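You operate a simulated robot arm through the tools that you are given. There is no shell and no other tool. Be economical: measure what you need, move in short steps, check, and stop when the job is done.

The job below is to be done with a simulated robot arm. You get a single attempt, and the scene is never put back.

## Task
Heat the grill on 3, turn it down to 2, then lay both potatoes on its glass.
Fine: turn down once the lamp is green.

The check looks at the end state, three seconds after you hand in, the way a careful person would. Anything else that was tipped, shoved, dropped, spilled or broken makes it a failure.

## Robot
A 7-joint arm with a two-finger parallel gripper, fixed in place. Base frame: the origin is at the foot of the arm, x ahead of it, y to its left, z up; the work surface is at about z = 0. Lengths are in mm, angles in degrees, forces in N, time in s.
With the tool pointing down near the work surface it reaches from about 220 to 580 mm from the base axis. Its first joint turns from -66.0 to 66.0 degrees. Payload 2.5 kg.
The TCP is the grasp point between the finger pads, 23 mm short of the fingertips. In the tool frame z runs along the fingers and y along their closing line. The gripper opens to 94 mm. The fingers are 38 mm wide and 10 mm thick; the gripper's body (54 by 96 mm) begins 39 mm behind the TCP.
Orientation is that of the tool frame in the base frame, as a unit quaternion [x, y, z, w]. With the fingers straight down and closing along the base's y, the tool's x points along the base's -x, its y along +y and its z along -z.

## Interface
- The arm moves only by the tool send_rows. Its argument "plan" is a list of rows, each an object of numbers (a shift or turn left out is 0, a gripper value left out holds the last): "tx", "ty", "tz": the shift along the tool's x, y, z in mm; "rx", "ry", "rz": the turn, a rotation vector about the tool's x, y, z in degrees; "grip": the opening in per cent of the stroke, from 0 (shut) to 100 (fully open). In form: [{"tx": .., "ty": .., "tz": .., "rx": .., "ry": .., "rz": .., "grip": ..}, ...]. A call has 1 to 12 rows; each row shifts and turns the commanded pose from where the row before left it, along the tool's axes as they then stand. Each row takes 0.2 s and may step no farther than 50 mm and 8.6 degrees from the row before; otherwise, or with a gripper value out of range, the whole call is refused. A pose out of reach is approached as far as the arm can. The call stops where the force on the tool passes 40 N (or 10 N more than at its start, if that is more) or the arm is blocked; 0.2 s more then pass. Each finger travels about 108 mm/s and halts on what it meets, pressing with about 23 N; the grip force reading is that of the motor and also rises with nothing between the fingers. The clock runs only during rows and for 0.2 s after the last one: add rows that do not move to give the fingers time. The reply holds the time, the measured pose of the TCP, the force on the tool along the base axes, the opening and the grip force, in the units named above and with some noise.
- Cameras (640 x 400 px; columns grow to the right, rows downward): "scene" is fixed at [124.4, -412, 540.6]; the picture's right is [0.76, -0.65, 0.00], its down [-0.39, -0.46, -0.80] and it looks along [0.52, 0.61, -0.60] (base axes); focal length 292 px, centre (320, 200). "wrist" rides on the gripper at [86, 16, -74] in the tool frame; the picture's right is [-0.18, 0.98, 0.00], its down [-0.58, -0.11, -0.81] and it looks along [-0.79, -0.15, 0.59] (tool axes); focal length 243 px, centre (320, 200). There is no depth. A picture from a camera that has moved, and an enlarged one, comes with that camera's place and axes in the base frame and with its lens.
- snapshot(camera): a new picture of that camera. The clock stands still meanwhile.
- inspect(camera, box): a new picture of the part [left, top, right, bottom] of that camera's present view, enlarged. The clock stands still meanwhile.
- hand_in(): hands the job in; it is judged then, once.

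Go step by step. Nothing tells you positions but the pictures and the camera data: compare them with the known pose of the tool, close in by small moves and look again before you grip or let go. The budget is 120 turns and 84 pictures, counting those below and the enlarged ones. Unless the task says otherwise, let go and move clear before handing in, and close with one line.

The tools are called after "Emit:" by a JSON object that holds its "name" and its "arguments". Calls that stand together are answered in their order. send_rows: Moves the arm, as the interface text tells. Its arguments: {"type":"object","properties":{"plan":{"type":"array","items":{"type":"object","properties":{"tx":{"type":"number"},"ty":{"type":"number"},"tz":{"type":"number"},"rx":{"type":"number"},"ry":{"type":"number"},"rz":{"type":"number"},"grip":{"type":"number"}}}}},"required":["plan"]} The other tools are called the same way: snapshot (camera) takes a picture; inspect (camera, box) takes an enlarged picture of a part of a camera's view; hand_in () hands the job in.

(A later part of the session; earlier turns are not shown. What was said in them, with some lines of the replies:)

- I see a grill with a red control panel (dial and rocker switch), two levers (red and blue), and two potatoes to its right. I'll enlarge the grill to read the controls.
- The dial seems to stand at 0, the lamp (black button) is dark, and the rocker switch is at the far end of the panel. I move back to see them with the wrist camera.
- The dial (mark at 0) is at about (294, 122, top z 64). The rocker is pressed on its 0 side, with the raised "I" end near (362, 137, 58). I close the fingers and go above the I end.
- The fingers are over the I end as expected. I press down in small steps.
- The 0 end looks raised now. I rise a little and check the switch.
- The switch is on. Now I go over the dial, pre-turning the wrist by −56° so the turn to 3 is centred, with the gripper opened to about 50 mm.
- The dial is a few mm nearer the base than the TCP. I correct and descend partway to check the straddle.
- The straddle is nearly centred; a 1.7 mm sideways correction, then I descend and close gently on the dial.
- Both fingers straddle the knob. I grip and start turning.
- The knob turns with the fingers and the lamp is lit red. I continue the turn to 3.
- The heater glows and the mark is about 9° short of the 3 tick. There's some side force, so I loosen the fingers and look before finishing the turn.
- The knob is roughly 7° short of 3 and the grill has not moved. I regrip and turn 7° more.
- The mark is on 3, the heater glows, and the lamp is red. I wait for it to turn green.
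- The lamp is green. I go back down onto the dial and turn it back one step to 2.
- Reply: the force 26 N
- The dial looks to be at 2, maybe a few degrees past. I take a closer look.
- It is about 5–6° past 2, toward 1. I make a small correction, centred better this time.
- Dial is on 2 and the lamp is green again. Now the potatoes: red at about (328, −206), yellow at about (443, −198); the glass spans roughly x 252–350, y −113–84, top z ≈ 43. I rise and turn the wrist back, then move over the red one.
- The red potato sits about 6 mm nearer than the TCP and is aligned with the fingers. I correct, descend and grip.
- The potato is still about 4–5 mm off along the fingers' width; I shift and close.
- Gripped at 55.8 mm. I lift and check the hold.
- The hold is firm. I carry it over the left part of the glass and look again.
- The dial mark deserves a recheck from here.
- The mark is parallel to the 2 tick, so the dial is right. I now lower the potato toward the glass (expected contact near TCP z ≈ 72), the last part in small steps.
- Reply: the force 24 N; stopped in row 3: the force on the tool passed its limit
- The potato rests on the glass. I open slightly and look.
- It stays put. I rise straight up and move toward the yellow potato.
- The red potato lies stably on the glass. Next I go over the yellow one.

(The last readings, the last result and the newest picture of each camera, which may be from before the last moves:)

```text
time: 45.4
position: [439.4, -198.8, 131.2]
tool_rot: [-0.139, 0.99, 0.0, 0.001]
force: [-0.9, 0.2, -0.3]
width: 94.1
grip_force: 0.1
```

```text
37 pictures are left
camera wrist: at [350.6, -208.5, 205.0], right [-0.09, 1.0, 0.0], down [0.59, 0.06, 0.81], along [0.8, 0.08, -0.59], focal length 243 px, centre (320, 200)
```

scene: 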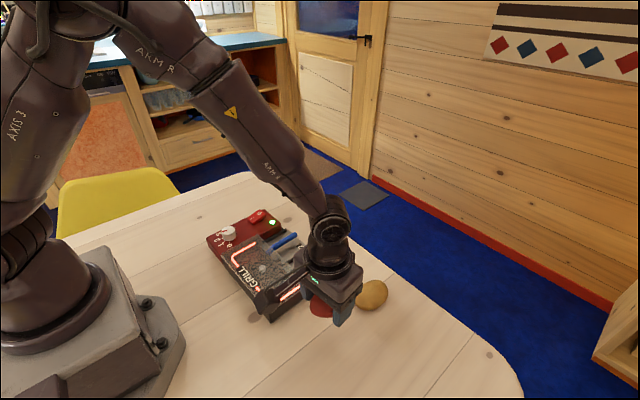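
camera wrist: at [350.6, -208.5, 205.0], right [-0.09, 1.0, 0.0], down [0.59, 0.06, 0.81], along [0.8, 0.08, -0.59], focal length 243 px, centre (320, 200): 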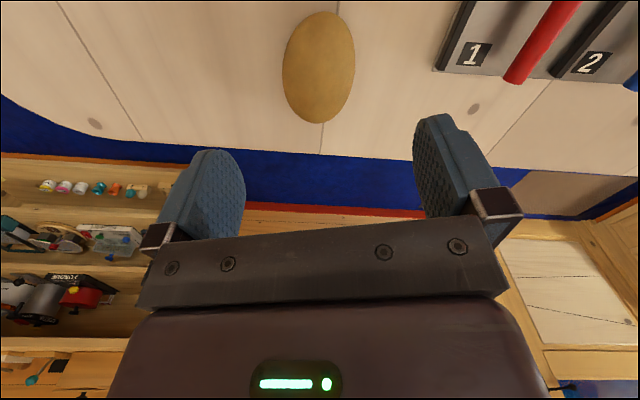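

Emit:
{"name": "inspect", "arguments": {"camera": "wrist", "box": [240, 0, 400, 130]}}

Emit:
{"name": "inspect", "arguments": {"camera": "scene", "box": [300, 240, 440, 340]}}

```text
3.08 times, centred on (320, 65) of wrist
camera zoom: at [350.6, -208.5, 205.0], right [-0.09, 1.0, 0.0], down [0.59, 0.06, 0.81], along [0.8, 0.08, -0.59], focal length 746 px, centre (320, 615)
```

zoom: 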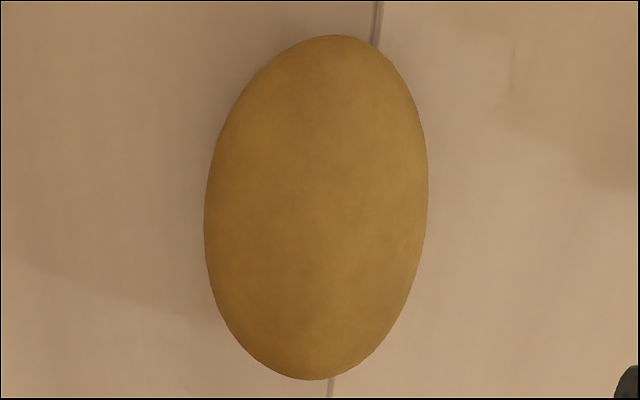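

```text
4.00 times, centred on (370, 290) of scene
camera zoom: at [124.4, -412.0, 540.6], right [0.76, -0.65, 0.0], down [-0.39, -0.46, -0.8], along [0.52, 0.61, -0.6], focal length 1170 px, centre (120, -160)
```

zoom: 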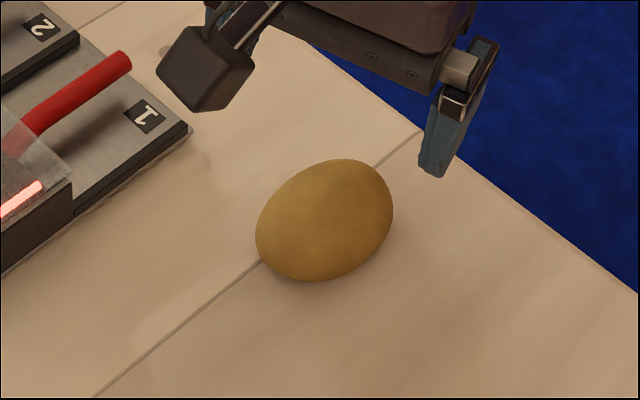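

The yellow potato's long axis runs along base x, so I turn the wrist back 16°, correct a few mm, and descend.

Emit:
{"name": "send_rows", "arguments": {"plan": [{"rz": 8}, {"rz": 8}, {"tx": 4.5, "ty": -1.7}, {"tz": 35}, {"tz": 35}, {"tz": 29}, {"grip": 70}, {}]}}

Emit:
{"name": "snapshot", "arguments": {"camera": "wrist"}}

```text
time: 47.2
position: [432.3, -200.9, 32.2]
tool_rot: [-0.001, 1.0, 0.0, 0.001]
force: [1.0, 0.3, 0.4]
width: 65.8
grip_force: 0.0
```

```text
34 pictures are left
camera wrist: at [344.0, -185.5, 105.5], right [0.18, 0.98, 0.0], down [0.58, -0.11, 0.81], along [0.79, -0.15, -0.59], focal length 243 px, centre (320, 200)
```

wrist: 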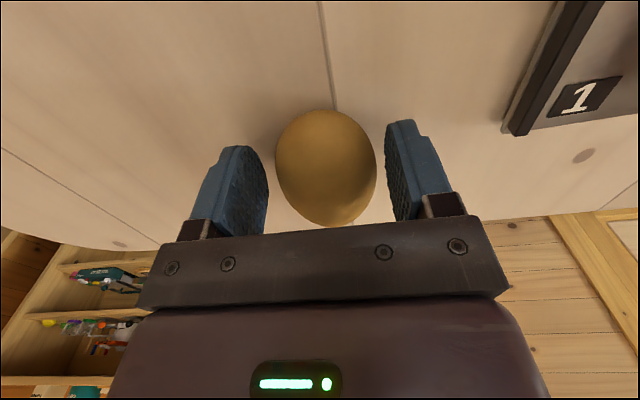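

It sits just as the red one did when gripped. I close and lift.

Emit:
{"name": "send_rows", "arguments": {"plan": [{"tz": 2}, {"grip": 56}, {"grip": 40}, {"grip": 0}, {}, {}]}}

Emit:
{"name": "send_rows", "arguments": {"plan": [{"tz": -10}, {"tz": -20}, {"tz": -30}, {"tz": -40}, {}]}}

Emit:
{"name": "snapshot", "arguments": {"camera": "wrist"}}

```text
time: 48.6
position: [431.8, -201.7, 29.3]
tool_rot: [0.0, 1.0, 0.0, 0.0]
force: [-0.4, -0.3, 1.0]
width: 56.7
grip_force: 23.2
```

```text
time: 49.8
position: [434.4, -202.0, 130.4]
tool_rot: [0.0, 1.0, 0.0, 0.0]
force: [-0.5, 0.3, 0.4]
width: 56.6
grip_force: 22.9
```

```text
33 pictures are left
camera wrist: at [346.8, -186.4, 204.7], right [0.18, 0.98, 0.0], down [0.58, -0.11, 0.81], along [0.79, -0.15, -0.59], focal length 243 px, centre (320, 200)
```

wrist: 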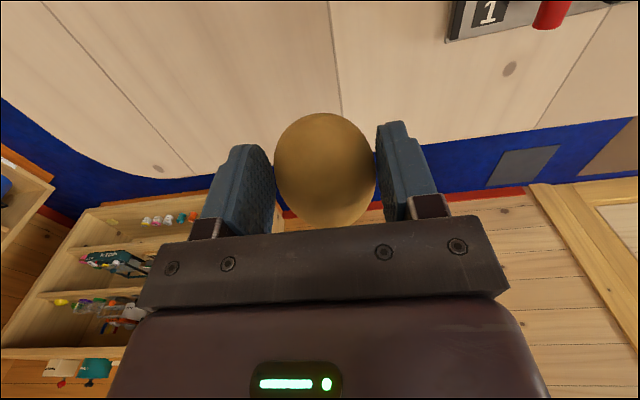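

Firm. I carry it above the right part of the glass.

Emit:
{"name": "send_rows", "arguments": {"plan": [{"tx": 16.2, "ty": 17.9}, {"tx": 26.2, "ty": 27.9}, {"tx": 26.2, "ty": 27.9}, {"tx": 26.2, "ty": 27.9}, {"tx": 26.2, "ty": 27.9}, {"tx": 10, "ty": 10}, {}, {}]}}

Emit:
{"name": "snapshot", "arguments": {"camera": "wrist"}}

```text
time: 51.6
position: [303.3, -61.1, 130.2]
tool_rot: [0.0, 1.0, 0.0, 0.0]
force: [0.5, -0.5, -0.5]
width: 56.9
grip_force: 22.8
```

```text
32 pictures are left
camera wrist: at [214.9, -45.8, 203.8], right [0.18, 0.98, 0.0], down [0.58, -0.11, 0.81], along [0.79, -0.15, -0.59], focal length 243 px, centre (320, 200)
```

wrist: 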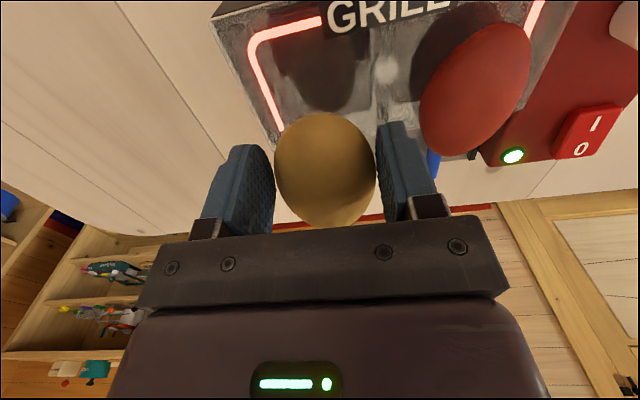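

Alignment is fine with room to the red potato. I lower it the same way.

Emit:
{"name": "send_rows", "arguments": {"plan": [{"tz": 25}, {"tz": 18}, {"tz": 8}, {"tz": 1}, {}]}}

Emit:
{"name": "inspect", "arguments": {"camera": "scene", "box": [200, 200, 320, 320]}}

```text
time: 52.8
position: [302.8, -60.2, 77.7]
tool_rot: [0.0, 1.0, 0.0, 0.001]
force: [-4.2, -2.1, 15.0]
width: 56.9
grip_force: 23.5
```

```text
3.33 times, centred on (260, 260) of scene
camera zoom: at [124.3, -412.0, 540.6], right [0.76, -0.65, 0.0], down [-0.39, -0.46, -0.8], along [0.52, 0.61, -0.6], focal length 975 px, centre (520, 0)
```

zoom: 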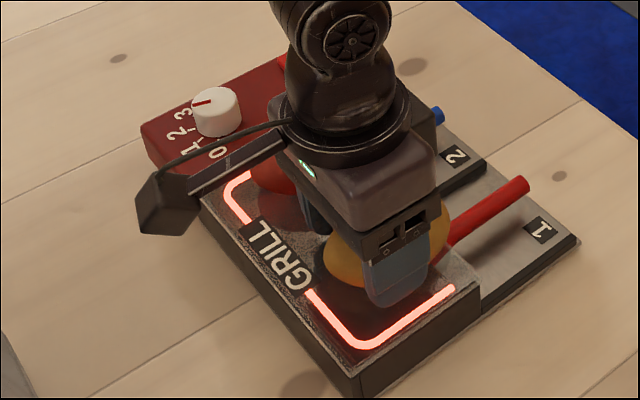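

Contact at 15 N: the potato is on the glass. I open slightly, then rise straight up.

Emit:
{"name": "send_rows", "arguments": {"plan": [{"grip": 64}, {"grip": 72}, {}, {}]}}

Emit:
{"name": "snapshot", "arguments": {"camera": "wrist"}}

Emit:
{"name": "send_rows", "arguments": {"plan": [{"tz": -15}, {"tz": -30}, {"tz": -40}, {"tz": -45}, {"tz": -45}, {}]}}

Emit:
{"name": "snapshot", "arguments": {"camera": "scene"}}

Emit:
{"name": "snapshot", "arguments": {"camera": "wrist"}}

```text
time: 53.8
position: [303.9, -60.8, 77.2]
tool_rot: [-0.001, 1.0, 0.0, -0.001]
force: [0.2, -0.4, 0.4]
width: 67.7
grip_force: 0.1
```

```text
30 pictures are left
camera wrist: at [214.5, -44.9, 151.0], right [0.18, 0.98, 0.0], down [0.58, -0.11, 0.81], along [0.79, -0.15, -0.59], focal length 243 px, centre (320, 200)
```

wrist: 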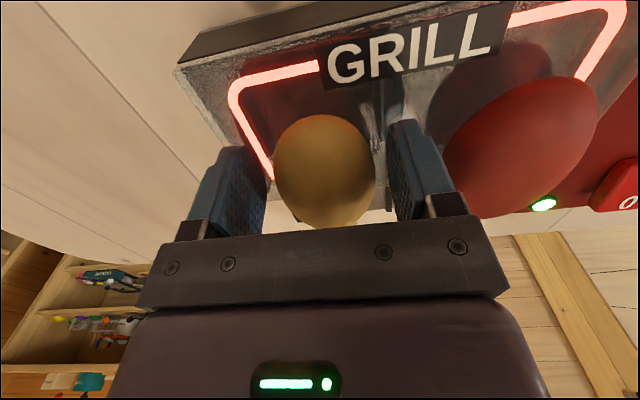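

```text
time: 55.2
position: [302.0, -59.4, 252.6]
tool_rot: [0.0, 1.0, 0.0, 0.0]
force: [0.1, -0.5, 0.3]
width: 67.7
grip_force: 0.0
```

```text
29 pictures are left
```

scene: 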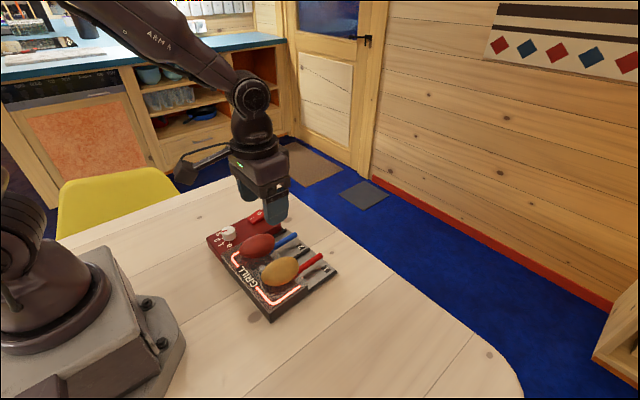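

```text
28 pictures are left
camera wrist: at [215.0, -44.6, 327.2], right [0.18, 0.98, 0.0], down [0.58, -0.11, 0.81], along [0.79, -0.15, -0.59], focal length 243 px, centre (320, 200)
```

wrist: 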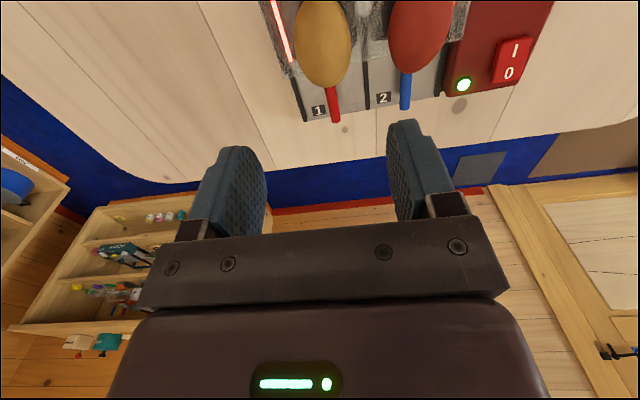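

Both potatoes rest on the glass. One last close look before handing in.

Emit:
{"name": "inspect", "arguments": {"camera": "scene", "box": [190, 195, 350, 325]}}

```text
3.08 times, centred on (270, 260) of scene
camera zoom: at [124.4, -412.0, 540.6], right [0.76, -0.65, 0.0], down [-0.39, -0.46, -0.8], along [0.52, 0.61, -0.6], focal length 900 px, centre (474, 15)
```

zoom: 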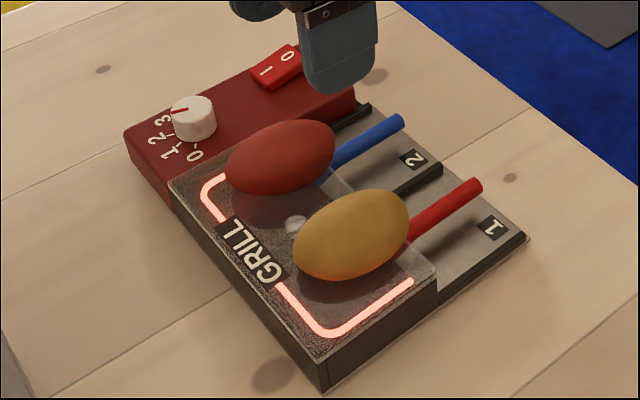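

Everything is in place: switch on, dial at 2, heater glowing, both potatoes steady on the glass, arm clear. I hand in.

Emit:
{"name": "hand_in", "arguments": {}}

```text
The job is handed in.
```

The grill heated on 3 until the lamp went green, I turned it down to 2, and both potatoes are lying on the glass.
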